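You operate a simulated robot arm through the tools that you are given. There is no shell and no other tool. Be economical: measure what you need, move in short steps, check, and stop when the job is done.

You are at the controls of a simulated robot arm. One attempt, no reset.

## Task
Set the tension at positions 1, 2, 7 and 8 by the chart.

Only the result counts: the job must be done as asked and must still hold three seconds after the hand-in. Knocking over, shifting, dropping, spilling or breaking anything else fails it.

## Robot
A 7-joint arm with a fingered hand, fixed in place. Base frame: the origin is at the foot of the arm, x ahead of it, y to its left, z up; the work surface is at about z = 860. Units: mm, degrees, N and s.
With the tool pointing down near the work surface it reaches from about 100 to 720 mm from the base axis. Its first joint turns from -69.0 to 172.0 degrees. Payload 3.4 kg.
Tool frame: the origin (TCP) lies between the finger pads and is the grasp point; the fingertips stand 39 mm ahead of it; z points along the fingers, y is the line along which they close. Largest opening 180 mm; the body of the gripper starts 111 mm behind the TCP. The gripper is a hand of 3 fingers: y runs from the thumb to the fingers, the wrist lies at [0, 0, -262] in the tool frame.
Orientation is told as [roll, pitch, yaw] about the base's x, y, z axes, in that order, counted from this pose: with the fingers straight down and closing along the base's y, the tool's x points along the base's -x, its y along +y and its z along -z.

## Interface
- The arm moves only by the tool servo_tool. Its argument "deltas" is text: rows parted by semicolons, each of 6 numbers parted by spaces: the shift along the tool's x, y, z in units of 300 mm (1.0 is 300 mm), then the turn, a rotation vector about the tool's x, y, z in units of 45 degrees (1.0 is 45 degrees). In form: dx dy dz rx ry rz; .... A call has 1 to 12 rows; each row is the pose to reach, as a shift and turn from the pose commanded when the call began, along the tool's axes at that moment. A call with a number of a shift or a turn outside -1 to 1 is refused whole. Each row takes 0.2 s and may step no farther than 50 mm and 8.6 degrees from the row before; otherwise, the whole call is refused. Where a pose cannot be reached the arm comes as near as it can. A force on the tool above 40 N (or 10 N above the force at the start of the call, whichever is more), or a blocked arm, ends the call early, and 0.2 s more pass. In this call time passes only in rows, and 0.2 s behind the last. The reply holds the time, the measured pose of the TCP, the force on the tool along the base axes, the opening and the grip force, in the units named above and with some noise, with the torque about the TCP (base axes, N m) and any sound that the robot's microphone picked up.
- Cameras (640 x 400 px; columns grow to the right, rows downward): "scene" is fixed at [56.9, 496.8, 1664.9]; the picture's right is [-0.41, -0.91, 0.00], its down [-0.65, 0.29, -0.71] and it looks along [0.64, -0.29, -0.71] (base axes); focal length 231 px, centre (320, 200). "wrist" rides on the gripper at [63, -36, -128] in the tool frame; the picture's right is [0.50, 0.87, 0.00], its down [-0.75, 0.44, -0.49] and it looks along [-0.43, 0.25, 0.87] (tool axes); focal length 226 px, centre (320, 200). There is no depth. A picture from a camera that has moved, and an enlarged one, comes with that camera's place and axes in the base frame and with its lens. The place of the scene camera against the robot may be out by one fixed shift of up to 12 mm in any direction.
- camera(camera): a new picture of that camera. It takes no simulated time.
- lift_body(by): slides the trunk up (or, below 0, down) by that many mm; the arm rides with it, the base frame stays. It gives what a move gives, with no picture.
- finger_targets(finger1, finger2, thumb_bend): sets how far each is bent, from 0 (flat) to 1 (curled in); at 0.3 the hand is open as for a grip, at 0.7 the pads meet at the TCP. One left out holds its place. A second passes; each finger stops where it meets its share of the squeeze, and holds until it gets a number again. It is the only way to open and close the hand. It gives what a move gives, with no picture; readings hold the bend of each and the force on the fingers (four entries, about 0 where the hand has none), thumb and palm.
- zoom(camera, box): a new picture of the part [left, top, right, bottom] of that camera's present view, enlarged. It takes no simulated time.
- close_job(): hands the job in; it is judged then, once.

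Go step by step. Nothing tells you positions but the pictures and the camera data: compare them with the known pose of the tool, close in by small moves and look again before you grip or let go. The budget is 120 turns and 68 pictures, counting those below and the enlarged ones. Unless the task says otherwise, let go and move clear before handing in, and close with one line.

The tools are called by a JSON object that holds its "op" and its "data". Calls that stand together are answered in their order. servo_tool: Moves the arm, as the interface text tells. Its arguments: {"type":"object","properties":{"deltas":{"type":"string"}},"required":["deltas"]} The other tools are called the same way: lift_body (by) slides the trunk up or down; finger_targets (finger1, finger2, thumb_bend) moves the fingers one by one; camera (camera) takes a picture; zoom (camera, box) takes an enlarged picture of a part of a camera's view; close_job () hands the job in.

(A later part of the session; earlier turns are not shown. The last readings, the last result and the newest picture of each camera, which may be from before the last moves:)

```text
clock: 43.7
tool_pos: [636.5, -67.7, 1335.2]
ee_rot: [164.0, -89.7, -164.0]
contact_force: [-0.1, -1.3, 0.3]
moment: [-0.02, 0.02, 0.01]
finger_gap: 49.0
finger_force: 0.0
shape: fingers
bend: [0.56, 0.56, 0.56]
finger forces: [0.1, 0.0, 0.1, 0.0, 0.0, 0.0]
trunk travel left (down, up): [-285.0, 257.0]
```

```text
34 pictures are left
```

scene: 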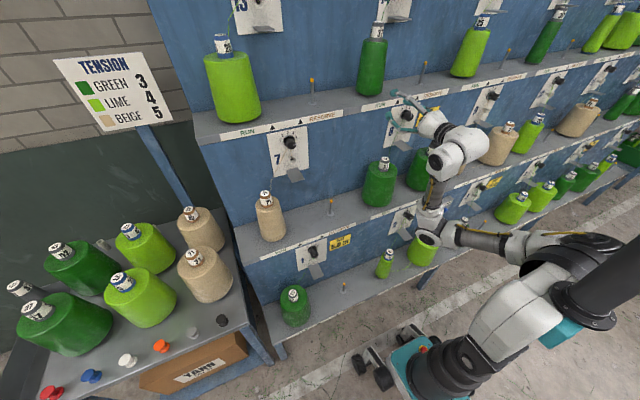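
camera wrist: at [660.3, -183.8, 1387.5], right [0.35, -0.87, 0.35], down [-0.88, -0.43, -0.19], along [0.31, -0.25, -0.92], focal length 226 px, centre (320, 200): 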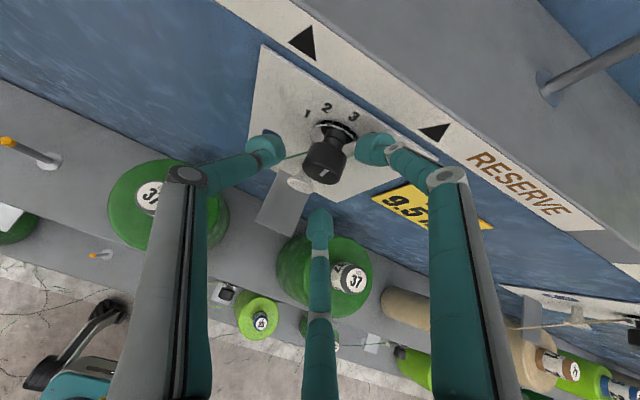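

Level and free again. Since the level hand can't fold further at shoulder height, I'll raise the trunk so the arm can reach down and in. First I'll lift the trunk and roll back to about 135°.

{"op": "lift_body", "data": {"by": 200}}

{"op": "servo_tool", "data": {"deltas": "0 0 0 0 0 0.17; 0 0 0 0 0 0.34; 0 0 0 0 0 0.51; 0 0 0 0 0 0.68; 0 0 0 0 0 0.85; 0 0 0 0 0 1"}}

{"op": "servo_tool", "data": {"deltas": "0 0 0 0 0 0.17; 0 0 0 0 0 0.34; 0 0 0 0 0 0.51; 0 0 0 0 0 0.68; 0 0 0 0 0 0.85; 0 0 0 0 0 1"}}

{"op": "servo_tool", "data": {"deltas": "0 -0.16 0 0 0 0; 0 -0.32 0 0 0 0; 0 -0.48 0 0 0 0; 0 -0.64 0 0 0 0; 0 -0.8 0 0 0 0; 0 -0.9 0 0 0 0"}}

```text
clock: 45.9
tool_pos: [637.9, -67.7, 1531.6]
ee_rot: [136.1, -89.9, -136.3]
contact_force: [0.0, 0.0, 0.5]
moment: [-0.02, 0.0, 0.0]
finger_gap: 49.3
finger_force: 0.1
shape: fingers
bend: [0.56, 0.56, 0.56]
finger forces: [0.1, 0.0, 0.1, 0.0, 0.1, 0.0]
trunk travel left (down, up): [-485.0, 57.0]
```

```text
clock: 47.2
tool_pos: [636.7, -65.7, 1534.1]
ee_rot: [90.2, -44.9, -90.3]
contact_force: [-0.1, -0.4, 0.1]
moment: [0.02, -0.02, 0.0]
finger_gap: 49.3
finger_force: 0.0
shape: fingers
bend: [0.56, 0.56, 0.56]
finger forces: [0.1, 0.0, 0.0, 0.0, 0.0, 0.0]
trunk travel left (down, up): [-485.0, 57.0]
```

```text
clock: 48.6
tool_pos: [636.5, -66.0, 1533.3]
ee_rot: [90.1, 0.1, -90.0]
contact_force: [-0.7, 0.7, -0.1]
moment: [-0.03, -0.04, 0.02]
finger_gap: 49.1
finger_force: 0.1
shape: fingers
bend: [0.56, 0.56, 0.56]
finger forces: [0.0, 0.1, 0.0, 0.0, 0.0, 0.1]
trunk travel left (down, up): [-485.0, 57.0]
```

```text
clock: 50.0
tool_pos: [639.6, -70.0, 1270.6]
ee_rot: [91.2, 0.0, -90.1]
contact_force: [0.0, 0.3, 0.1]
moment: [-0.02, -0.02, -0.03]
finger_gap: 49.2
finger_force: 0.0
shape: fingers
bend: [0.56, 0.56, 0.56]
finger forces: [0.0, 0.1, 0.1, 0.0, 0.1, 0.0]
trunk travel left (down, up): [-485.0, 57.0]
```

The arm reaches down fine. Now retreating in x at this height.

{"op": "servo_tool", "data": {"deltas": "0 0 -0.15 0 0 0; 0 0 -0.3 0 0 0; 0 0 -0.45 0 0 0; 0 0 -0.58 0 0 0"}}

{"op": "camera", "data": {"camera": "scene"}}

```text
clock: 50.6
tool_pos: [577.8, -69.0, 1378.6]
ee_rot: [102.3, -0.7, -90.2]
contact_force: [0.3, -0.3, 0.2]
moment: [-0.02, -0.01, 0.0]
finger_gap: 49.2
finger_force: 0.0
shape: fingers
bend: [0.56, 0.56, 0.56]
finger forces: [0.1, 0.0, 0.0, 0.0, 0.0, 0.0]
trunk travel left (down, up): [-485.0, 57.0]
stopped in row 2: the arm was blocked; the commanded pose is now the measured one
```

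```text
33 pictures are left
```

scene: 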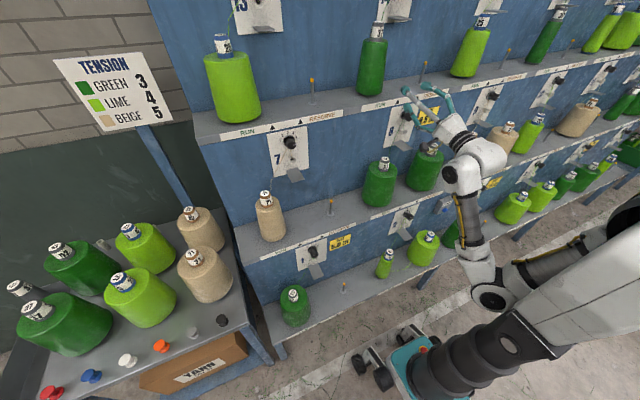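

The elbow has dropped under the hand, which blocks this path. On the left side at y≈300 the elbow sat well, so I'll move there with the hand level and slightly forward.

{"op": "servo_tool", "data": {"deltas": "0.05 0 0.1 0.14 0 0; 0.15 0 0.16 0.27 0 0; 0.3 0 0.16 0.27 0 0; 0.45 0 0.16 0.27 0 0; 0.6 0 0.16 0.27 0 0; 0.75 0 0.16 0.27 0 0; 0.9 0 0.16 0.27 0 0; 1 0 0.16 0.27 0 0"}}

{"op": "servo_tool", "data": {"deltas": "0.15 0 0 0 0 0; 0.25 0 0 0 0 0"}}

{"op": "camera", "data": {"camera": "scene"}}

```text
clock: 52.4
tool_pos: [625.8, 233.2, 1383.7]
ee_rot: [90.0, -0.7, -90.4]
contact_force: [-0.5, 0.1, 0.2]
moment: [0.02, -0.01, -0.01]
finger_gap: 49.2
finger_force: 0.1
shape: fingers
bend: [0.56, 0.56, 0.56]
finger forces: [0.0, 0.0, 0.0, 0.1, 0.0, 0.1]
trunk travel left (down, up): [-485.0, 57.0]
```

```text
clock: 53.0
tool_pos: [626.7, 311.1, 1383.5]
ee_rot: [90.2, -0.8, -90.3]
contact_force: [0.0, -0.1, 0.2]
moment: [0.01, -0.01, 0.0]
finger_gap: 49.0
finger_force: 0.1
shape: fingers
bend: [0.56, 0.56, 0.56]
finger forces: [0.1, 0.0, 0.0, 0.1, 0.0, 0.0]
trunk travel left (down, up): [-485.0, 57.0]
```

```text
32 pictures are left
```

scene: 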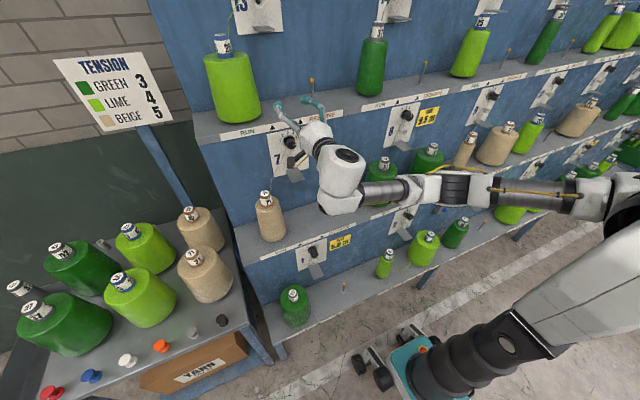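

The arm is opened up now. I'll try retreating in x from here.

{"op": "servo_tool", "data": {"deltas": "0 0 -0.12 0 0 0; 0 0 -0.24 0 0 0; 0 0 -0.36 0 0 0; 0 0 -0.48 0 0 0"}}

{"op": "servo_tool", "data": {"deltas": "0 -0.14 0 0 0 0; 0 -0.28 0 0 0 0; 0 -0.42 0 0 0 0; 0 -0.56 0 0 0 0"}}

{"op": "camera", "data": {"camera": "scene"}}

```text
clock: 54.0
tool_pos: [483.6, 303.8, 1383.6]
ee_rot: [90.1, -0.6, -90.0]
contact_force: [0.0, -0.6, -0.3]
moment: [0.04, 0.0, 0.03]
finger_gap: 49.1
finger_force: 0.0
shape: fingers
bend: [0.56, 0.56, 0.56]
finger forces: [0.0, 0.1, 0.1, 0.0, 0.0, 0.0]
out of reach, approached as far as the arm can: row 4
trunk travel left (down, up): [-485.0, 57.0]
```

```text
clock: 55.0
tool_pos: [486.2, 299.9, 1214.4]
ee_rot: [90.1, -0.6, -90.3]
contact_force: [0.2, -0.5, 0.5]
moment: [-0.01, 0.01, -0.01]
finger_gap: 49.1
finger_force: 0.0
shape: fingers
bend: [0.56, 0.56, 0.56]
finger forces: [0.0, 0.1, 0.0, 0.1, 0.0, 0.0]
trunk travel left (down, up): [-485.0, 57.0]
```

```text
31 pictures are left
```

scene: 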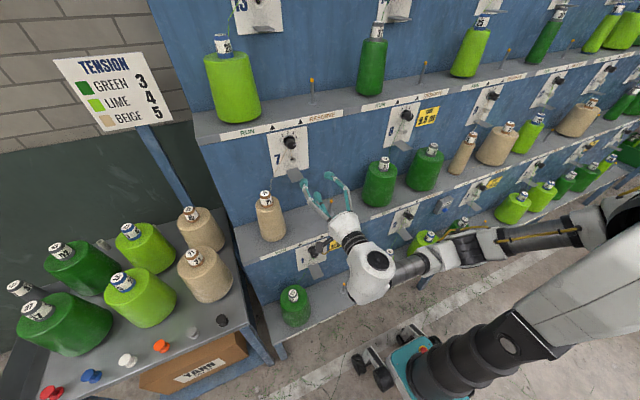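

Now at (486, 300, 1214) with a healthy elbow. The shelf edge is near x≈600 and the tips at 525, so lowering the trunk 400 mm is clear and puts the hand in front of dial 1.

{"op": "lift_body", "data": {"by": -250}}

{"op": "camera", "data": {"camera": "wrist"}}

{"op": "camera", "data": {"camera": "scene"}}

```text
clock: 57.6
tool_pos: [484.0, 302.1, 962.9]
ee_rot: [90.1, -0.8, -90.2]
contact_force: [0.6, 0.5, -0.2]
moment: [0.03, -0.02, -0.02]
finger_gap: 49.2
finger_force: 0.1
shape: fingers
bend: [0.56, 0.56, 0.56]
finger forces: [0.0, 0.1, 0.0, 0.0, 0.0, 0.0]
trunk travel left (down, up): [-235.0, 307.0]
```

```text
30 pictures are left
camera wrist: at [355.9, 365.0, 925.3], right [0.0, 0.51, 0.86], down [-0.5, -0.75, 0.44], along [0.87, -0.43, 0.25], focal length 226 px, centre (320, 200)
```

wrist: 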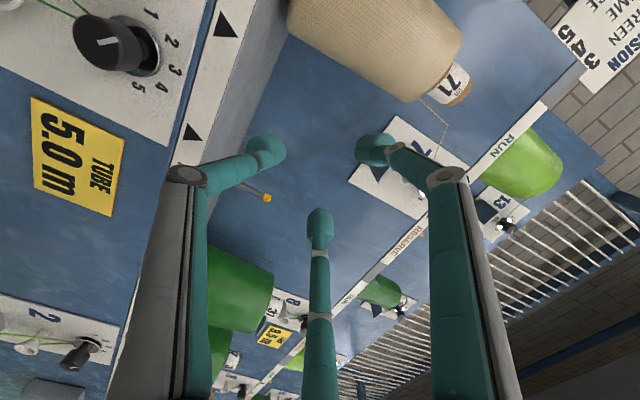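

```text
29 pictures are left
```

scene: 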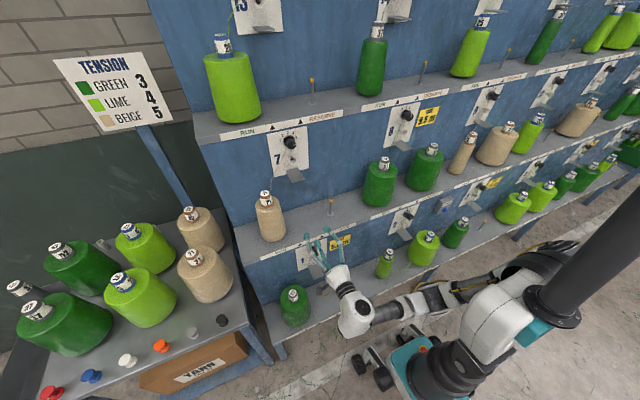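

Dial 1 works out at about y≈297, z≈779, wall x≈590. Lowering to its height and rolling to 135° for a better look.

{"op": "lift_body", "data": {"by": -180}}

{"op": "servo_tool", "data": {"deltas": "0 0 0 0 0 0.17; 0 0 0 0 0 0.34; 0 0 0 0 0 0.51; 0 0 0 0 0 0.68; 0 0 0 0 0 0.85; 0 0 0 0 0 0.9"}}

{"op": "camera", "data": {"camera": "wrist"}}

{"op": "zoom", "data": {"camera": "wrist", "box": [240, 80, 400, 180]}}

```text
clock: 59.6
tool_pos: [492.9, 301.6, 754.1]
ee_rot: [85.5, -0.8, -90.3]
contact_force: [0.6, 0.2, 0.6]
moment: [0.0, -0.01, 0.0]
finger_gap: 49.2
finger_force: 0.1
shape: fingers
bend: [0.56, 0.56, 0.56]
finger forces: [0.0, 0.0, 0.0, 0.1, 0.0, 0.0]
trunk travel left (down, up): [-55.0, 487.0]
```

```text
clock: 61.0
tool_pos: [492.2, 301.6, 753.3]
ee_rot: [84.2, 39.7, -93.9]
contact_force: [-0.3, -0.4, -0.3]
moment: [-0.01, 0.01, 0.02]
finger_gap: 49.1
finger_force: 0.0
shape: fingers
bend: [0.56, 0.56, 0.56]
finger forces: [0.0, 0.0, 0.0, 0.0, 0.1, 0.0]
trunk travel left (down, up): [-55.0, 487.0]
```

```text
28 pictures are left
camera wrist: at [364.9, 373.8, 774.5], right [0.08, -0.17, 0.98], down [-0.51, -0.86, -0.11], along [0.86, -0.49, -0.15], focal length 226 px, centre (320, 200)
```

wrist: 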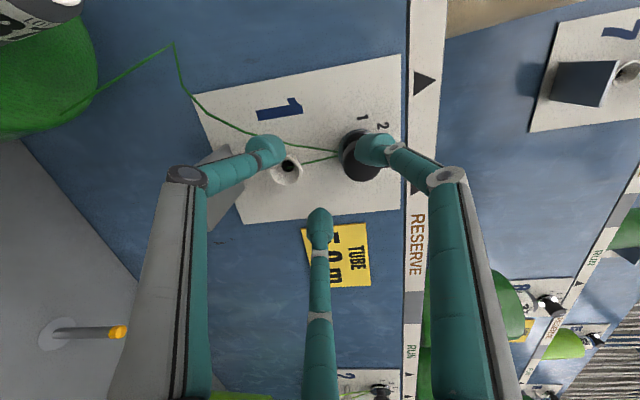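

```text
4.00 times, centred on (320, 130) of wrist
camera zoom: at [364.9, 373.8, 774.5], right [0.08, -0.17, 0.98], down [-0.51, -0.86, -0.11], along [0.86, -0.49, -0.15], focal length 904 px, centre (320, 480)
```

zoom: 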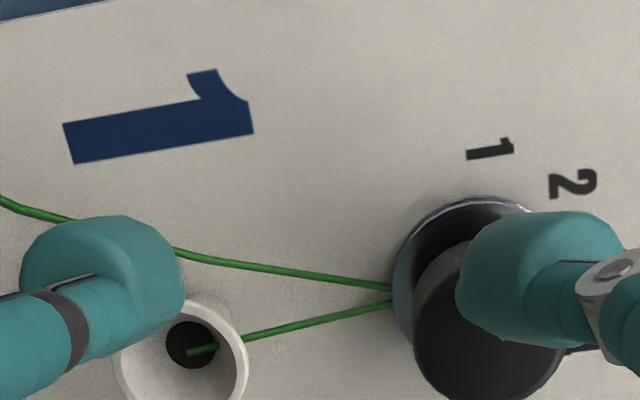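

The hand came down 29 mm more than the trunk did and pitched about 5°, so something may be pushing on the arm. Checking the scene.

{"op": "camera", "data": {"camera": "scene"}}

```text
26 pictures are left
```

scene: 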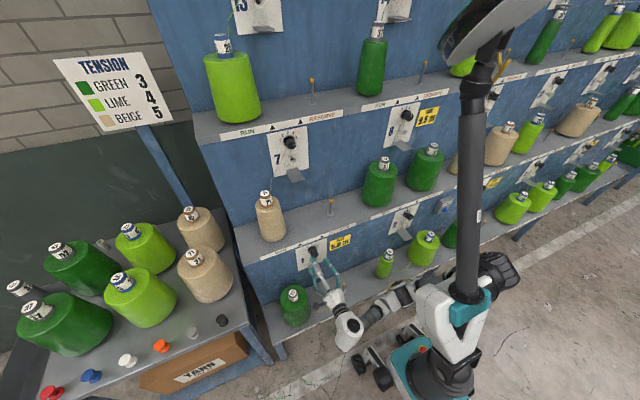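

The forearm is probably pressing on the robot's own base. I'll raise the trunk 90 mm and let the arm reach down instead.

{"op": "lift_body", "data": {"by": 90}}

```text
clock: 62.3
tool_pos: [493.0, 301.7, 843.0]
ee_rot: [84.1, 39.4, -93.9]
contact_force: [0.2, 0.0, -0.2]
moment: [0.02, -0.05, -0.02]
finger_gap: 49.0
finger_force: 0.1
shape: fingers
bend: [0.56, 0.56, 0.56]
finger forces: [0.0, 0.1, 0.0, 0.1, 0.0, 0.0]
trunk travel left (down, up): [-145.0, 397.0]
```

Pressure relieved. I'll level the hand and move down with the arm to z≈784 in front of dial 1.

{"op": "servo_tool", "data": {"deltas": "-0.06 -0.07 -0.011 -0.04 0.03 0; -0.127 -0.152 -0.011 -0.075 0.064 0"}}

{"op": "zoom", "data": {"camera": "wrist", "box": [160, 40, 480, 240]}}

```text
clock: 62.9
tool_pos: [483.1, 300.7, 785.5]
ee_rot: [90.0, 39.8, -90.0]
contact_force: [0.5, -0.5, -0.9]
moment: [-0.05, 0.0, 0.02]
finger_gap: 48.9
finger_force: 0.0
shape: fingers
bend: [0.56, 0.56, 0.56]
finger forces: [0.1, 0.0, 0.0, 0.0, 0.0, 0.0]
trunk travel left (down, up): [-145.0, 397.0]
```

```text
2.00 times, centred on (320, 140) of wrist
camera zoom: at [354.3, 373.2, 796.6], right [0.0, -0.17, 0.99], down [-0.49, -0.86, -0.15], along [0.87, -0.49, -0.08], focal length 452 px, centre (320, 320)
```

zoom: 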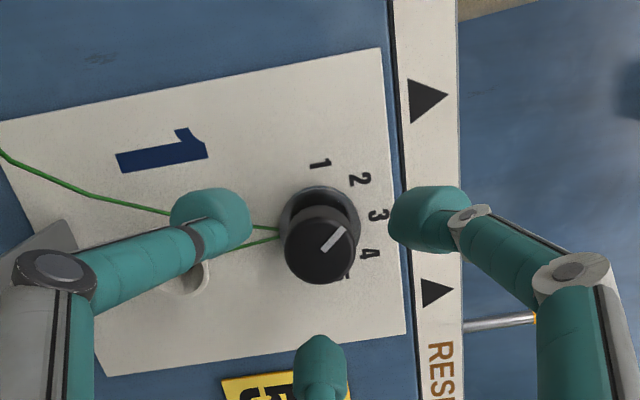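

Dial 1's axis is at y≈303.5, z≈785.3 with the cap face near x≈537. Its pointer is on 2 and must go +40° to 3. Advancing and gripping.

{"op": "servo_tool", "data": {"deltas": "0.006 -0.005 0.035 0 0 0; 0.006 -0.005 0.07 0 0 0; 0.006 -0.005 0.105 0 0 0"}}

{"op": "finger_targets", "data": {"finger1": 0.7, "finger2": 0.7, "thumb_bend": 0.7}}

{"op": "zoom", "data": {"camera": "wrist", "box": [160, 80, 480, 280]}}

```text
clock: 63.7
tool_pos: [516.4, 302.0, 786.0]
ee_rot: [89.9, 39.6, -90.3]
contact_force: [0.2, 0.1, 0.4]
moment: [0.02, 0.01, 0.06]
finger_gap: 49.1
finger_force: 0.1
shape: fingers
bend: [0.56, 0.56, 0.56]
finger forces: [0.0, 0.1, 0.1, 0.0, 0.1, 0.0]
trunk travel left (down, up): [-145.0, 397.0]
```

```text
clock: 64.7
tool_pos: [515.9, 303.4, 785.1]
ee_rot: [89.9, 39.7, -90.1]
contact_force: [2.3, -0.3, -2.9]
moment: [0.02, 0.1, 0.01]
finger_gap: 17.7
finger_force: 9.7
shape: fingers
bend: [0.64, 0.63, 0.65]
finger forces: [5.1, 6.9, 0.0, 0.0, 7.8, 0.0]
trunk travel left (down, up): [-145.0, 397.0]
```

```text
2.00 times, centred on (320, 180) of wrist
camera zoom: at [387.2, 374.7, 796.5], right [0.0, -0.17, 0.99], down [-0.5, -0.86, -0.15], along [0.87, -0.49, -0.08], focal length 452 px, centre (320, 240)
```

zoom: 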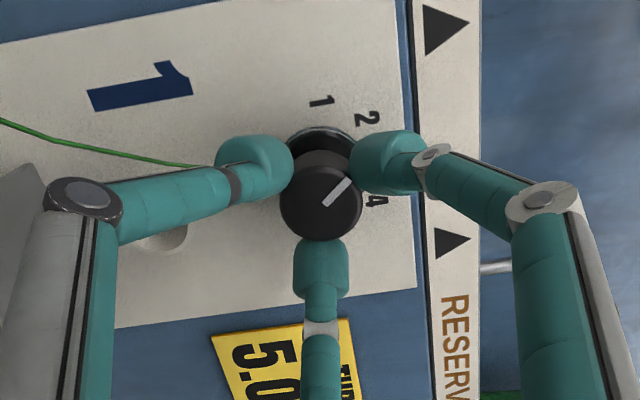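

The grip is good, same as before. Turning +40°, releasing and measuring.

{"op": "servo_tool", "data": {"deltas": "0 0 0 0 0 0.15; 0 0 0 0 0 0.3; 0 0 0 0 0 0.45; 0 0 0 0 0 0.6; 0 0 0 0 0 0.75; 0 0 0 0 0 0.89"}}

{"op": "finger_targets", "data": {"finger1": 0.57, "finger2": 0.57, "thumb_bend": 0.57}}

{"op": "zoom", "data": {"camera": "wrist", "box": [240, 110, 400, 210]}}

```text
clock: 66.1
tool_pos: [517.4, 303.7, 786.3]
ee_rot: [90.1, 79.9, -89.9]
contact_force: [2.7, -1.1, 3.0]
moment: [-0.02, -0.12, -0.03]
finger_gap: 17.7
finger_force: 9.7
shape: fingers
bend: [0.64, 0.63, 0.65]
finger forces: [6.8, 6.3, 0.0, 0.0, 6.3, 0.0]
trunk travel left (down, up): [-145.0, 397.0]
```

```text
clock: 67.1
tool_pos: [515.7, 305.2, 784.5]
ee_rot: [90.0, 79.7, -90.2]
contact_force: [0.6, -0.2, 0.9]
moment: [0.02, -0.02, -0.01]
finger_gap: 48.7
finger_force: 0.1
shape: fingers
bend: [0.56, 0.56, 0.56]
finger forces: [0.0, 0.0, 0.1, 0.0, 0.0, 0.0]
trunk travel left (down, up): [-145.0, 397.0]
```

```text
4.00 times, centred on (320, 160) of wrist
camera zoom: at [387.1, 350.9, 839.0], right [0.0, -0.76, 0.65], down [-0.49, -0.56, -0.66], along [0.87, -0.32, -0.38], focal length 904 px, centre (320, 360)
```

zoom: 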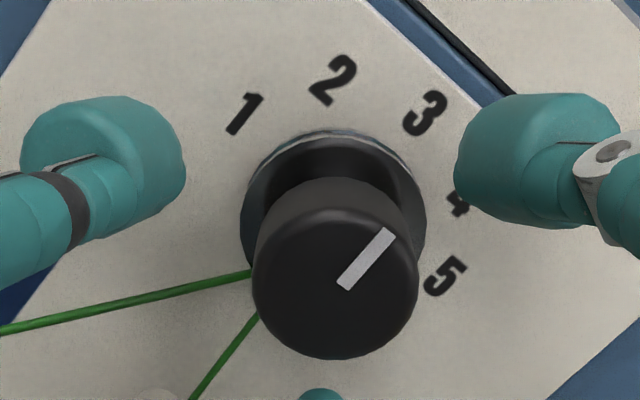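

The pointer reads about -3.5°, so I'll regrip here and add a small +4° correction.

{"op": "finger_targets", "data": {"finger1": 0.7, "finger2": 0.7, "thumb_bend": 0.7}}

{"op": "servo_tool", "data": {"deltas": "0 0 0 0 0 0.05; 0 0 0 0 0 0.09"}}

{"op": "finger_targets", "data": {"finger1": 0.57, "finger2": 0.57, "thumb_bend": 0.57}}

{"op": "zoom", "data": {"camera": "wrist", "box": [240, 110, 400, 210]}}

```text
clock: 68.1
tool_pos: [515.7, 303.9, 783.9]
ee_rot: [89.9, 79.7, -90.3]
contact_force: [2.1, -0.4, 0.1]
moment: [0.0, 0.0, -0.01]
finger_gap: 17.8
finger_force: 9.6
shape: fingers
bend: [0.63, 0.63, 0.66]
finger forces: [6.3, 6.4, 0.1, 0.0, 6.3, 0.0]
trunk travel left (down, up): [-145.0, 397.0]
```

```text
clock: 68.7
tool_pos: [516.9, 302.7, 783.6]
ee_rot: [89.9, 83.8, -90.2]
contact_force: [2.0, 1.3, -0.6]
moment: [0.01, 0.0, 0.03]
finger_gap: 17.9
finger_force: 9.6
shape: fingers
bend: [0.63, 0.63, 0.66]
finger forces: [6.5, 5.9, 0.0, 0.0, 6.5, 0.0]
trunk travel left (down, up): [-145.0, 397.0]
```

```text
clock: 69.7
tool_pos: [516.2, 303.0, 785.7]
ee_rot: [89.9, 83.7, -90.3]
contact_force: [0.3, -0.2, 1.3]
moment: [0.04, -0.01, 0.03]
finger_gap: 48.5
finger_force: 0.1
shape: fingers
bend: [0.56, 0.56, 0.56]
finger forces: [0.1, 0.1, 0.0, 0.0, 0.0, 0.0]
trunk travel left (down, up): [-145.0, 397.0]
```

```text
4.00 times, centred on (320, 160) of wrist
camera zoom: at [387.1, 346.6, 842.1], right [0.0, -0.81, 0.59], down [-0.49, -0.51, -0.7], along [0.87, -0.29, -0.4], focal length 904 px, centre (320, 360)
```

zoom: 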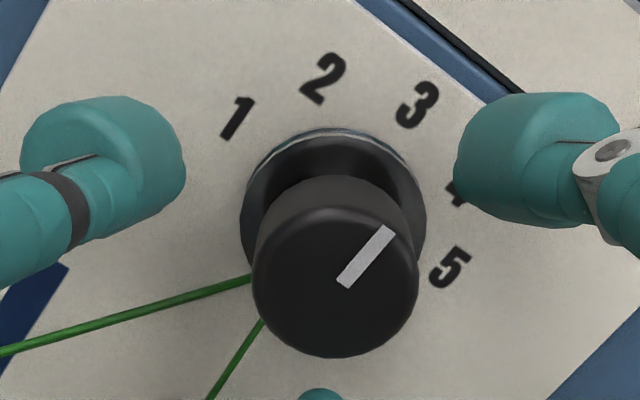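

Dial 1 reads about +1°, so it's on 3. I'll back out a little and check the arm's posture before going across to dial 2.

{"op": "servo_tool", "data": {"deltas": "0 0 -0.1 0 0 0; 0 0 -0.2 0 0 0"}}

{"op": "lift_body", "data": {"by": 100}}

{"op": "camera", "data": {"camera": "scene"}}

```text
clock: 70.5
tool_pos: [469.4, 304.8, 810.7]
ee_rot: [122.6, 83.4, -58.0]
contact_force: [0.0, -0.4, 0.0]
moment: [0.0, 0.0, 0.01]
finger_gap: 48.5
finger_force: 0.0
shape: fingers
bend: [0.56, 0.56, 0.56]
finger forces: [0.0, 0.1, 0.1, 0.0, 0.0, 0.0]
trunk travel left (down, up): [-145.0, 397.0]
stopped in row 2: the arm was blocked; the commanded pose is now the measured one
```

```text
clock: 71.8
tool_pos: [473.4, 302.7, 916.5]
ee_rot: [126.5, 82.5, -54.0]
contact_force: [0.4, -0.3, 0.7]
moment: [-0.03, 0.0, -0.01]
finger_gap: 48.5
finger_force: 0.0
shape: fingers
bend: [0.56, 0.56, 0.56]
finger forces: [0.1, 0.0, 0.0, 0.0, 0.0, 0.0]
trunk travel left (down, up): [-245.0, 297.0]
```

```text
21 pictures are left
```

scene: 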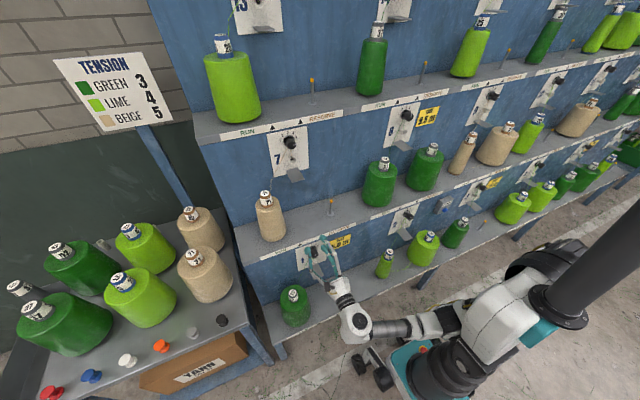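

Nothing in the scene has moved. Crossing to dial 2 with a level hand would need too tight a fold, so I'll raise up clear and tilt the fingers down for the crossing.

{"op": "lift_body", "data": {"by": 200}}

{"op": "servo_tool", "data": {"deltas": "0 0 0 0.018 -0.17 0; 0 0 0 0.036 -0.34 0; 0 0 0 0.054 -0.51 0; 0 0 0 0.07 -0.68 0"}}

{"op": "camera", "data": {"camera": "scene"}}

```text
clock: 74.0
tool_pos: [478.2, 300.6, 1121.0]
ee_rot: [130.9, 81.7, -50.0]
contact_force: [-0.1, 0.3, -0.9]
moment: [-0.01, -0.01, -0.03]
finger_gap: 48.9
finger_force: 0.0
shape: fingers
bend: [0.56, 0.56, 0.56]
finger forces: [0.0, 0.0, 0.0, 0.1, 0.0, 0.0]
trunk travel left (down, up): [-445.0, 97.0]
```

```text
clock: 75.0
tool_pos: [469.4, 304.6, 1110.7]
ee_rot: [10.8, 61.9, -168.2]
contact_force: [-0.2, 0.2, 0.1]
moment: [-0.01, 0.0, -0.01]
finger_gap: 49.1
finger_force: 0.0
shape: fingers
bend: [0.56, 0.56, 0.56]
finger forces: [0.0, 0.1, 0.0, 0.0, 0.1, 0.1]
trunk travel left (down, up): [-445.0, 97.0]
```

```text
20 pictures are left
```

scene: 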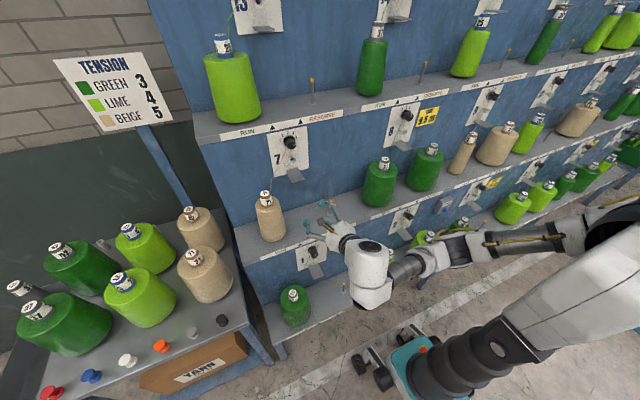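

Tilting works here. I'll continue toward pointing down, then cross.

{"op": "servo_tool", "data": {"deltas": "0 0 0 0.018 -0.17 0; 0 0 0 0.036 -0.34 0; 0 0 0 0.054 -0.51 0; 0 0 0 0.07 -0.68 0; 0 0 0 0.085 -0.85 0; 0 0 0 0.1 -0.98 0"}}

```text
clock: 76.4
tool_pos: [473.1, 306.7, 1109.5]
ee_rot: [1.5, 18.2, -174.2]
contact_force: [0.6, -0.3, -0.7]
moment: [0.0, 0.02, 0.02]
finger_gap: 48.7
finger_force: 0.1
shape: fingers
bend: [0.56, 0.56, 0.56]
finger forces: [0.0, 0.0, 0.0, 0.0, 0.0, 0.0]
out of reach, approached as far as the arm can: row 3, 4, 5, 6
trunk travel left (down, up): [-445.0, 97.0]
```

Pointing mostly down with the TCP steady. Now crossing toward y≈-218.

{"op": "servo_tool", "data": {"deltas": "-0.015 0.16 0 0 0 0; -0.031 0.32 0 0 0 0; -0.046 0.48 0 0 0 0; -0.061 0.64 0 0 0 0; -0.077 0.8 0 0 0 0; -0.084 0.87 0 0 0 0"}}

{"op": "servo_tool", "data": {"deltas": "-0.015 0.16 0 0 0 0; -0.031 0.32 0 0 0 0; -0.046 0.48 0 0 0 0; -0.061 0.64 0 0 0 0; -0.077 0.8 0 0 0 0; -0.084 0.87 0 0 0 0"}}

{"op": "camera", "data": {"camera": "scene"}}

```text
clock: 77.8
tool_pos: [503.1, 39.1, 1094.3]
ee_rot: [1.4, 18.3, -174.1]
contact_force: [0.0, 0.0, 1.1]
moment: [-0.01, 0.01, -0.06]
finger_gap: 48.8
finger_force: 0.1
shape: fingers
bend: [0.56, 0.56, 0.56]
finger forces: [0.0, 0.0, 0.0, 0.0, 0.0, 0.0]
out of reach, approached as far as the arm can: row 1, 2, 3, 4, 5, 6
trunk travel left (down, up): [-445.0, 97.0]
```

```text
clock: 79.2
tool_pos: [504.5, -225.5, 1091.8]
ee_rot: [1.6, 18.4, -174.3]
contact_force: [0.5, -1.0, -0.4]
moment: [0.01, -0.01, 0.01]
finger_gap: 48.6
finger_force: 0.1
shape: fingers
bend: [0.56, 0.56, 0.56]
finger forces: [0.0, 0.1, 0.0, 0.0, 0.0, 0.0]
trunk travel left (down, up): [-445.0, 97.0]
```

```text
19 pictures are left
```

scene: 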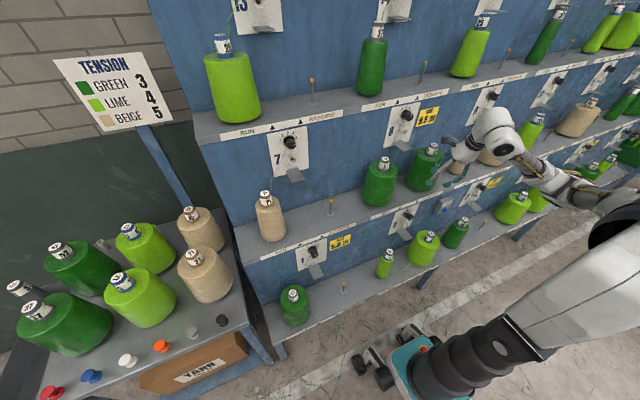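

Crossed cleanly with the elbow up. Now I'll tilt the fingers back up 45° while retreating 30 mm in x.

{"op": "servo_tool", "data": {"deltas": "-0.03 0 -0.01 -0.016 0.17 0; -0.06 0 -0.02 -0.033 0.34 0; -0.094 -0.009 -0.03 -0.05 0.51 0; -0.094 -0.009 -0.03 -0.066 0.68 0; -0.094 -0.009 -0.03 -0.082 0.85 0; -0.094 -0.009 -0.03 -0.096 0.99 0"}}

```text
clock: 80.6
tool_pos: [501.6, -240.4, 1097.5]
ee_rot: [13.3, 52.9, -166.7]
contact_force: [-0.7, 0.9, -0.1]
moment: [-0.05, 0.0, -0.03]
finger_gap: 48.9
finger_force: 0.0
shape: fingers
bend: [0.56, 0.56, 0.56]
finger forces: [0.1, 0.1, 0.0, 0.0, 0.0, 0.0]
out of reach, approached as far as the arm can: row 2, 3, 4, 5, 6
trunk travel left (down, up): [-445.0, 97.0]
```

It's limited again by folding at this height. I'll reach lower with the arm, 180 mm down, where it can fold in further.

{"op": "servo_tool", "data": {"deltas": "-0.127 -0.038 0.074 0 0 0; -0.254 -0.076 0.148 0 0 0; -0.382 -0.114 0.221 0 0 0; -0.509 -0.152 0.295 0 0 0"}}

{"op": "camera", "data": {"camera": "scene"}}

```text
clock: 81.1
tool_pos: [549.3, -221.3, 1143.1]
ee_rot: [21.4, 64.4, -159.1]
contact_force: [0.1, 0.9, -0.4]
moment: [0.0, -0.01, -0.01]
finger_gap: 49.1
finger_force: 0.0
shape: fingers
bend: [0.56, 0.56, 0.56]
finger forces: [0.0, 0.0, 0.0, 0.0, 0.0, 0.0]
trunk travel left (down, up): [-445.0, 97.0]
stopped in row 2: the arm was blocked; the commanded pose is now the measured one
```

```text
18 pictures are left
```

scene: 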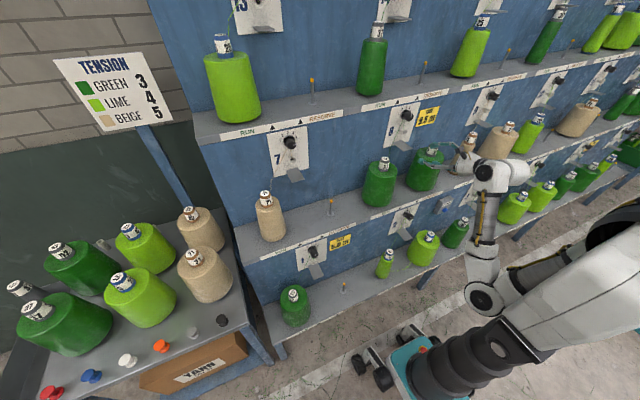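

The elbow flipped again. Before replanning I'll read dial 2's current setting and check dial 1 from the scene camera.

{"op": "zoom", "data": {"camera": "scene", "box": [376, 192, 440, 232]}}

{"op": "zoom", "data": {"camera": "scene", "box": [284, 232, 348, 272]}}

```text
10.00 times, centred on (408, 212) of scene
camera zoom: at [56.9, 496.8, 1664.9], right [-0.41, -0.91, 0.0], down [-0.65, 0.29, -0.71], along [0.64, -0.29, -0.71], focal length 2309 px, centre (-560, 80)
```

zoom: 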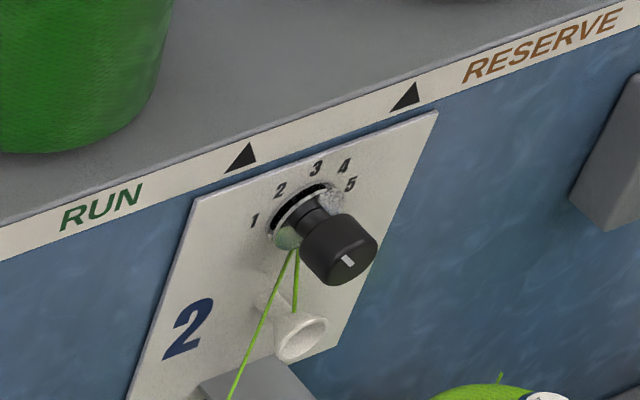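

```text
10.00 times, centred on (316, 252) of scene
camera zoom: at [56.9, 496.8, 1664.9], right [-0.41, -0.91, 0.0], down [-0.65, 0.29, -0.71], along [0.64, -0.29, -0.71], focal length 2309 px, centre (360, -320)
```

zoom: 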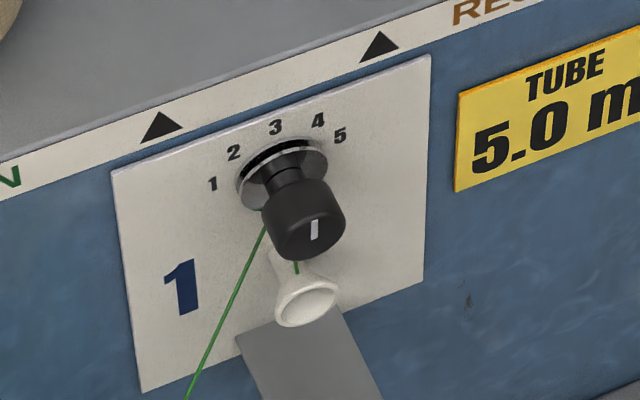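

Dial 1 is fine. To recover the elbow-up posture I'll go back to the left side, levelling on the way, then cross again tilted down and descend before levelling.

{"op": "lift_body", "data": {"by": 95}}

{"op": "servo_tool", "data": {"deltas": "0.027 -0.142 0.02 -0.014 0.088 0; 0.053 -0.284 0.03 -0.028 0.176 0; 0.08 -0.426 0.04 -0.042 0.264 0; 0.107 -0.568 0.05 -0.055 0.352 0; 0.133 -0.71 0.06 -0.068 0.44 0; 0.16 -0.853 0.07 -0.082 0.526 0"}}

{"op": "servo_tool", "data": {"deltas": "0.02 -0.15 0 0 0 0; 0.04 -0.3 0 0 0 0; 0.06 -0.45 0 0 0 0; 0.08 -0.6 0 0 0 0; 0.1 -0.75 0 0 0 0; 0.12 -0.86 0 0 0 0"}}

```text
clock: 82.4
tool_pos: [549.5, -224.8, 1237.5]
ee_rot: [21.1, 64.7, -159.2]
contact_force: [-0.2, 0.6, -0.1]
moment: [-0.02, -0.04, 0.0]
finger_gap: 49.0
finger_force: 0.0
shape: fingers
bend: [0.56, 0.56, 0.56]
finger forces: [0.0, 0.1, 0.0, 0.0, 0.0, 0.1]
trunk travel left (down, up): [-540.0, 2.0]
```

```text
clock: 83.0
tool_pos: [586.7, -148.1, 1347.4]
ee_rot: [58.9, 80.1, -123.2]
contact_force: [0.7, 0.3, 0.2]
moment: [0.0, 0.03, 0.0]
finger_gap: 48.7
finger_force: 0.0
shape: fingers
bend: [0.56, 0.56, 0.56]
finger forces: [0.0, 0.0, 0.0, 0.0, 0.1, 0.0]
trunk travel left (down, up): [-540.0, 2.0]
stopped in row 2: the arm was blocked; the commanded pose is now the measured one
```

```text
clock: 84.4
tool_pos: [597.0, 115.1, 1341.6]
ee_rot: [57.0, 79.9, -125.2]
contact_force: [-0.1, 0.3, 0.6]
moment: [-0.02, 0.02, 0.02]
finger_gap: 49.0
finger_force: 0.1
shape: fingers
bend: [0.56, 0.56, 0.56]
finger forces: [0.0, 0.1, 0.0, 0.0, 0.0, 0.0]
trunk travel left (down, up): [-540.0, 2.0]
```

Now at y=115. Continuing left, then back in x.

{"op": "servo_tool", "data": {"deltas": "0.022 -0.155 0 0 0 0; 0.045 -0.31 0 0 0 0; 0.067 -0.465 0 0 0 0; 0.09 -0.62 0 0 0 0; 0.08 -0.62 -0.13 0 0 0; 0.07 -0.62 -0.26 0 0 0; 0.06 -0.62 -0.39 0 0 0"}}

{"op": "camera", "data": {"camera": "scene"}}

```text
clock: 86.0
tool_pos: [485.1, 304.9, 1343.7]
ee_rot: [57.8, 79.9, -124.4]
contact_force: [0.1, 0.1, -0.1]
moment: [0.0, 0.02, 0.0]
finger_gap: 49.3
finger_force: 0.1
shape: fingers
bend: [0.56, 0.56, 0.56]
finger forces: [0.0, 0.0, 0.0, 0.1, 0.1, 0.0]
trunk travel left (down, up): [-540.0, 2.0]
```

```text
15 pictures are left
```

scene: 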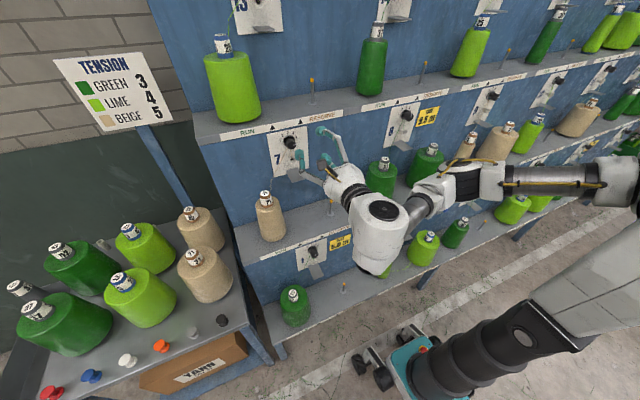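

Elbow is good again. Now tilting down about 67° in two calls.

{"op": "servo_tool", "data": {"deltas": "0 0 0 0.024 -0.168 0; 0 0 0 0.048 -0.336 0; 0 0 0 0.072 -0.504 0; 0 0 0 0.096 -0.672 0; 0 0 0 0.12 -0.84 0; 0 0 0 0.142 -0.98 0"}}

{"op": "servo_tool", "data": {"deltas": "0 0 0 0.024 -0.168 0; 0 0 0 0.048 -0.336 0; 0 0 0 0.072 -0.5 0"}}

```text
clock: 87.4
tool_pos: [520.9, 308.8, 1338.8]
ee_rot: [7.1, 39.3, -171.2]
contact_force: [0.5, -0.7, -0.1]
moment: [-0.01, 0.01, 0.0]
finger_gap: 48.9
finger_force: 0.0
shape: fingers
bend: [0.56, 0.56, 0.56]
finger forces: [0.1, 0.0, 0.1, 0.1, 0.0, 0.0]
out of reach, approached as far as the arm can: row 1, 2, 3, 4, 5, 6
trunk travel left (down, up): [-540.0, 2.0]
```

```text
clock: 88.2
tool_pos: [519.9, 308.1, 1337.8]
ee_rot: [2.7, 17.1, -173.7]
contact_force: [0.5, 0.0, 1.1]
moment: [0.0, 0.0, 0.01]
finger_gap: 49.0
finger_force: 0.1
shape: fingers
bend: [0.56, 0.56, 0.56]
finger forces: [0.1, 0.0, 0.0, 0.0, 0.0, 0.2]
trunk travel left (down, up): [-540.0, 2.0]
```

Tilted to 73°. Now descending with the arm and retreating slightly.

{"op": "servo_tool", "data": {"deltas": "-0.06 -0.01 0.14 0 0 0; -0.13 -0.02 0.28 0 0 0; -0.2 -0.03 0.42 0 0 0; -0.27 -0.04 0.56 0 0 0; -0.34 -0.05 0.69 0 0 0; -0.42 -0.06 0.81 0 0 0"}}

{"op": "servo_tool", "data": {"deltas": "-0.015 0.16 0 0 0 0; -0.031 0.32 0 0 0 0; -0.046 0.48 0 0 0 0; -0.061 0.64 0 0 0 0; -0.077 0.8 0 0 0 0; -0.084 0.87 0 0 0 0"}}

{"op": "servo_tool", "data": {"deltas": "-0.015 0.16 0 0 0 0; -0.031 0.32 0 0 0 0; -0.046 0.48 0 0 0 0; -0.061 0.64 0 0 0 0; -0.077 0.8 0 0 0 0; -0.084 0.87 0 0 0 0"}}

```text
clock: 89.6
tool_pos: [472.2, 306.3, 1067.4]
ee_rot: [3.0, 17.4, -173.7]
contact_force: [0.0, 0.3, 0.1]
moment: [0.0, 0.0, 0.03]
finger_gap: 49.3
finger_force: 0.2
shape: fingers
bend: [0.56, 0.56, 0.56]
finger forces: [0.0, 0.0, 0.1, 0.0, 0.1, 0.1]
trunk travel left (down, up): [-540.0, 2.0]
```

```text
clock: 91.0
tool_pos: [470.4, 44.3, 1074.2]
ee_rot: [2.8, 17.3, -173.7]
contact_force: [-0.9, 0.2, -0.3]
moment: [0.03, -0.02, 0.0]
finger_gap: 49.3
finger_force: 0.1
shape: fingers
bend: [0.56, 0.56, 0.56]
finger forces: [0.0, 0.1, 0.0, 0.0, 0.1, 0.0]
trunk travel left (down, up): [-540.0, 2.0]
```

```text
clock: 92.4
tool_pos: [473.6, -218.0, 1079.1]
ee_rot: [2.7, 17.2, -173.7]
contact_force: [-0.5, 0.0, -0.3]
moment: [0.03, 0.0, -0.02]
finger_gap: 49.1
finger_force: 0.0
shape: fingers
bend: [0.56, 0.56, 0.56]
finger forces: [0.0, 0.1, 0.0, 0.0, 0.0, 0.0]
trunk travel left (down, up): [-540.0, 2.0]
```

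Crossed without limits. Descending further with the arm before tilting up 45°.

{"op": "servo_tool", "data": {"deltas": "-0.04 -0.01 0.14 0 0 0; -0.08 -0.01 0.28 0 0 0; -0.12 -0.02 0.42 0 0 0; -0.165 -0.03 0.54 0 0 0"}}

{"op": "servo_tool", "data": {"deltas": "0 0 0 -0.017 0.17 0; 0 0 0 -0.034 0.34 0; 0 0 0 -0.05 0.51 0; 0 0 0 -0.067 0.68 0; 0 0 0 -0.084 0.85 0; 0 0 0 -0.1 0.99 0"}}

{"op": "camera", "data": {"camera": "scene"}}

```text
clock: 93.4
tool_pos: [470.8, -217.0, 909.8]
ee_rot: [2.8, 17.2, -173.6]
contact_force: [-0.3, -0.6, 0.0]
moment: [0.01, 0.0, 0.0]
finger_gap: 49.1
finger_force: 0.1
shape: fingers
bend: [0.56, 0.56, 0.56]
finger forces: [0.0, 0.0, 0.0, 0.0, 0.1, 0.0]
trunk travel left (down, up): [-540.0, 2.0]
```

```text
clock: 94.8
tool_pos: [472.6, -217.4, 909.0]
ee_rot: [13.1, 61.5, -166.0]
contact_force: [-0.2, 0.1, 0.8]
moment: [0.01, 0.03, 0.0]
finger_gap: 49.0
finger_force: 0.0
shape: fingers
bend: [0.56, 0.56, 0.56]
finger forces: [0.0, 0.1, 0.0, 0.0, 0.0, 0.0]
trunk travel left (down, up): [-540.0, 2.0]
```

```text
14 pictures are left
```

scene: 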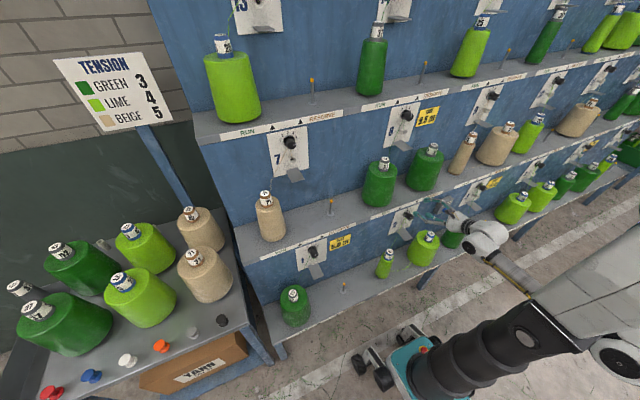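

Excellent, this posture is comfortable. Levelling the rest and descending 60 mm.

{"op": "servo_tool", "data": {"deltas": "-0.05 -0.006 0.027 -0.018 0.153 0.002; -0.1 -0.012 0.054 -0.035 0.306 0.004; -0.15 -0.018 0.08 -0.053 0.46 0.006; -0.19 -0.023 0.1 -0.071 0.612 0.008"}}

{"op": "camera", "data": {"camera": "wrist"}}

```text
clock: 95.8
tool_pos: [471.6, -217.1, 844.5]
ee_rot: [88.9, 83.4, -91.6]
contact_force: [0.7, 0.8, 0.3]
moment: [-0.01, 0.01, -0.02]
finger_gap: 49.2
finger_force: 0.1
shape: fingers
bend: [0.56, 0.56, 0.56]
finger forces: [0.0, 0.1, 0.0, 0.0, 0.0, 0.0]
trunk travel left (down, up): [-540.0, 2.0]
```

```text
13 pictures are left
camera wrist: at [344.0, -173.0, 901.5], right [-0.01, -0.8, 0.59], down [-0.5, -0.51, -0.7], along [0.87, -0.3, -0.4], focal length 226 px, centre (320, 200)
```

wrist: 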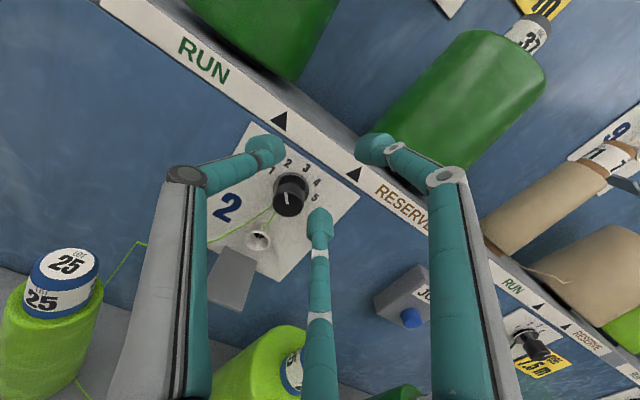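

Dial 2 is in clear view. Descending to its height while rolling back to about 130°.

{"op": "servo_tool", "data": {"deltas": "-0.04 -0.004 0 0 0 -0.16; -0.08 -0.008 0 0 0 -0.32; -0.12 -0.012 0 0 0 -0.48; -0.16 -0.017 0 0 0 -0.64; -0.195 -0.023 0 0 0 -0.8; -0.195 -0.023 0 0 0 -0.95"}}

{"op": "zoom", "data": {"camera": "wrist", "box": [160, 40, 480, 240]}}

```text
clock: 97.2
tool_pos: [472.7, -215.2, 784.5]
ee_rot: [89.8, 40.6, -90.7]
contact_force: [-0.1, -0.5, 0.4]
moment: [-0.05, 0.02, 0.04]
finger_gap: 48.9
finger_force: 0.1
shape: fingers
bend: [0.56, 0.56, 0.56]
finger forces: [0.0, 0.1, 0.0, 0.0, 0.0, 0.1]
trunk travel left (down, up): [-540.0, 2.0]
```

```text
2.00 times, centred on (320, 140) of wrist
camera zoom: at [343.7, -143.0, 798.1], right [0.0, -0.18, 0.98], down [-0.5, -0.85, -0.16], along [0.87, -0.49, -0.09], focal length 452 px, centre (320, 320)
```

zoom: 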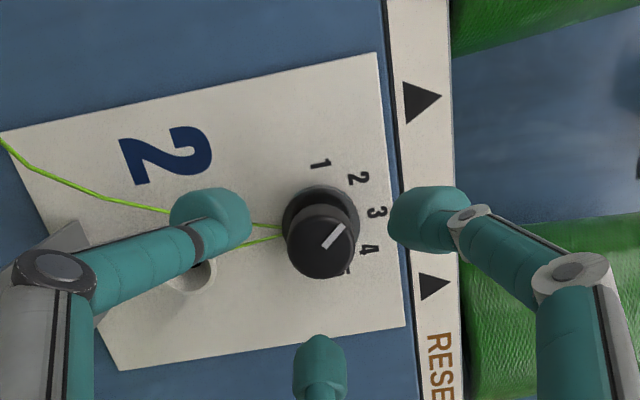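

The pointer is on 2 and lime needs 4, so +80° in two grips. The axis lines up at y≈-215, z≈785. Advancing to grip depth.

{"op": "servo_tool", "data": {"deltas": "0.001 0.001 0.05 0 0 0; 0.001 0.001 0.1 0 0 0; 0.001 0.001 0.143 0 0 0"}}

{"op": "zoom", "data": {"camera": "wrist", "box": [160, 80, 480, 280]}}

```text
clock: 98.0
tool_pos: [516.5, -216.7, 786.4]
ee_rot: [89.7, 40.7, -90.8]
contact_force: [0.6, 0.0, -0.4]
moment: [-0.03, 0.01, 0.02]
finger_gap: 48.8
finger_force: 0.1
shape: fingers
bend: [0.56, 0.56, 0.56]
finger forces: [0.1, 0.1, 0.1, 0.1, 0.0, 0.1]
trunk travel left (down, up): [-540.0, 2.0]
```

```text
2.00 times, centred on (320, 180) of wrist
camera zoom: at [387.6, -144.6, 799.5], right [0.0, -0.19, 0.98], down [-0.5, -0.85, -0.16], along [0.87, -0.49, -0.09], focal length 452 px, centre (320, 240)
```

zoom: 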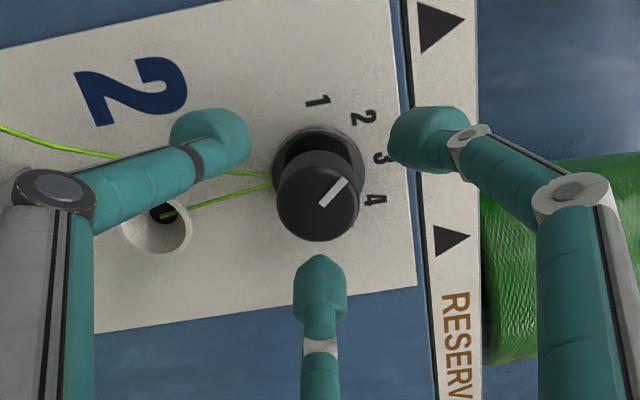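

Well centred, matching the earlier grips. Closing and turning +52°.

{"op": "finger_targets", "data": {"finger1": 0.7, "finger2": 0.7, "thumb_bend": 0.7}}

{"op": "servo_tool", "data": {"deltas": "0 0 0 0 0 0.17; 0 0 0 0 0 0.34; 0 0 0 0 0 0.51; 0 0 0 0 0 0.68; 0 0 0 0 0 0.85; 0 0 0 0 0 1"}}

{"op": "servo_tool", "data": {"deltas": "0 0 0 0 0 0.15"}}

{"op": "finger_targets", "data": {"finger1": 0.57, "finger2": 0.57, "thumb_bend": 0.57}}

{"op": "zoom", "data": {"camera": "wrist", "box": [240, 110, 400, 210]}}

```text
clock: 99.0
tool_pos: [516.8, -216.1, 786.3]
ee_rot: [89.7, 40.9, -90.7]
contact_force: [2.6, 0.0, -3.7]
moment: [0.01, 0.14, 0.02]
finger_gap: 17.5
finger_force: 10.4
shape: fingers
bend: [0.65, 0.63, 0.65]
finger forces: [4.6, 6.8, 0.0, 0.1, 8.7, 0.1]
trunk travel left (down, up): [-540.0, 2.0]
```

```text
clock: 100.4
tool_pos: [515.8, -216.8, 786.5]
ee_rot: [89.0, 85.9, -91.6]
contact_force: [3.4, -2.0, 2.6]
moment: [-0.02, -0.08, -0.08]
finger_gap: 17.5
finger_force: 9.7
shape: fingers
bend: [0.64, 0.63, 0.65]
finger forces: [6.3, 6.7, 0.0, 0.1, 6.2, 0.0]
trunk travel left (down, up): [-540.0, 2.0]
```

```text
clock: 100.8
tool_pos: [516.9, -215.9, 787.4]
ee_rot: [-88.2, 87.4, 91.2]
contact_force: [3.5, -1.8, 3.5]
moment: [-0.02, -0.11, -0.12]
finger_gap: 17.7
finger_force: 9.9
shape: fingers
bend: [0.64, 0.63, 0.65]
finger forces: [6.7, 6.4, 0.0, 0.1, 6.3, 0.0]
trunk travel left (down, up): [-540.0, 2.0]
```

```text
clock: 101.8
tool_pos: [514.3, -216.5, 785.9]
ee_rot: [-86.8, 87.4, 92.6]
contact_force: [0.3, -0.6, 0.3]
moment: [-0.02, 0.02, 0.01]
finger_gap: 48.8
finger_force: 0.1
shape: fingers
bend: [0.56, 0.56, 0.56]
finger forces: [0.1, 0.1, 0.0, 0.0, 0.1, 0.0]
trunk travel left (down, up): [-540.0, 2.0]
```

```text
4.00 times, centred on (320, 160) of wrist
camera zoom: at [386.8, -181.3, 849.7], right [-0.01, -0.89, 0.46], down [-0.5, -0.4, -0.77], along [0.87, -0.24, -0.44], focal length 904 px, centre (320, 360)
```

zoom: 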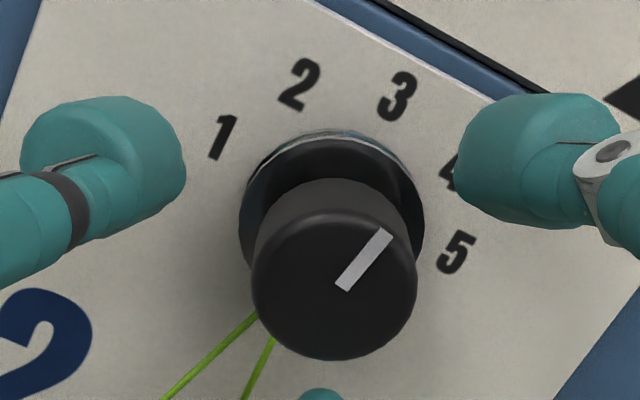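

The pointer is at about +9°, so 31° more. Rolling back 45° open, regripping, turning +31° and releasing.

{"op": "servo_tool", "data": {"deltas": "0 0 0 0 0 -0.17; 0 0 0 0 0 -0.34; 0 0 0 0 0 -0.51; 0 0 0 0 0 -0.68; 0 0 0 0 0 -0.85; 0 0 0 0 0 -1"}}

{"op": "finger_targets", "data": {"finger1": 0.7, "finger2": 0.7, "thumb_bend": 0.7}}

{"op": "servo_tool", "data": {"deltas": "0 0 0 0 0 0.17; 0 0 0 0 0 0.34; 0 0 0 0 0 0.51; 0 0 0 0 0 0.7"}}

{"op": "finger_targets", "data": {"finger1": 0.57, "finger2": 0.57, "thumb_bend": 0.57}}

{"op": "zoom", "data": {"camera": "wrist", "box": [240, 110, 400, 210]}}

```text
clock: 103.2
tool_pos: [515.5, -216.3, 785.8]
ee_rot: [89.7, 47.3, -90.7]
contact_force: [-0.1, -0.5, 0.9]
moment: [0.02, -0.04, -0.01]
finger_gap: 48.7
finger_force: 0.1
shape: fingers
bend: [0.56, 0.56, 0.56]
finger forces: [0.0, 0.0, 0.1, 0.0, 0.1, 0.0]
trunk travel left (down, up): [-540.0, 2.0]
```

```text
clock: 104.2
tool_pos: [516.0, -215.7, 785.4]
ee_rot: [89.8, 47.4, -90.7]
contact_force: [1.8, -0.4, -1.0]
moment: [0.0, -0.01, -0.02]
finger_gap: 16.8
finger_force: 9.0
shape: fingers
bend: [0.64, 0.62, 0.65]
finger forces: [5.0, 7.1, 0.0, 0.0, 6.9, 0.0]
trunk travel left (down, up): [-540.0, 2.0]
```

```text
clock: 105.2
tool_pos: [517.0, -215.1, 785.6]
ee_rot: [89.7, 79.1, -90.8]
contact_force: [2.7, -0.3, 4.3]
moment: [-0.06, -0.11, -0.05]
finger_gap: 17.0
finger_force: 9.9
shape: fingers
bend: [0.64, 0.63, 0.65]
finger forces: [6.7, 6.1, 0.0, 0.0, 6.1, 0.1]
trunk travel left (down, up): [-540.0, 2.0]
```

```text
clock: 106.2
tool_pos: [514.7, -216.3, 784.8]
ee_rot: [89.3, 79.0, -91.3]
contact_force: [-0.2, -0.6, 0.2]
moment: [0.01, 0.04, 0.0]
finger_gap: 48.4
finger_force: 0.1
shape: fingers
bend: [0.56, 0.56, 0.56]
finger forces: [0.0, 0.0, 0.0, 0.0, 0.0, 0.0]
trunk travel left (down, up): [-540.0, 2.0]
```

```text
4.00 times, centred on (320, 160) of wrist
camera zoom: at [387.2, -167.2, 839.0], right [-0.01, -0.75, 0.66], down [-0.5, -0.57, -0.66], along [0.87, -0.33, -0.37], focal length 904 px, centre (320, 360)
```

zoom: 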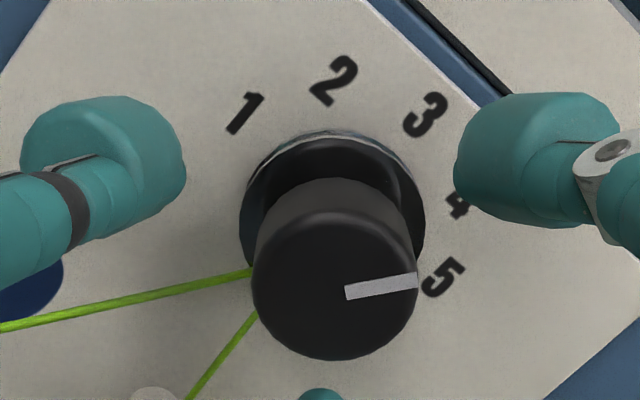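

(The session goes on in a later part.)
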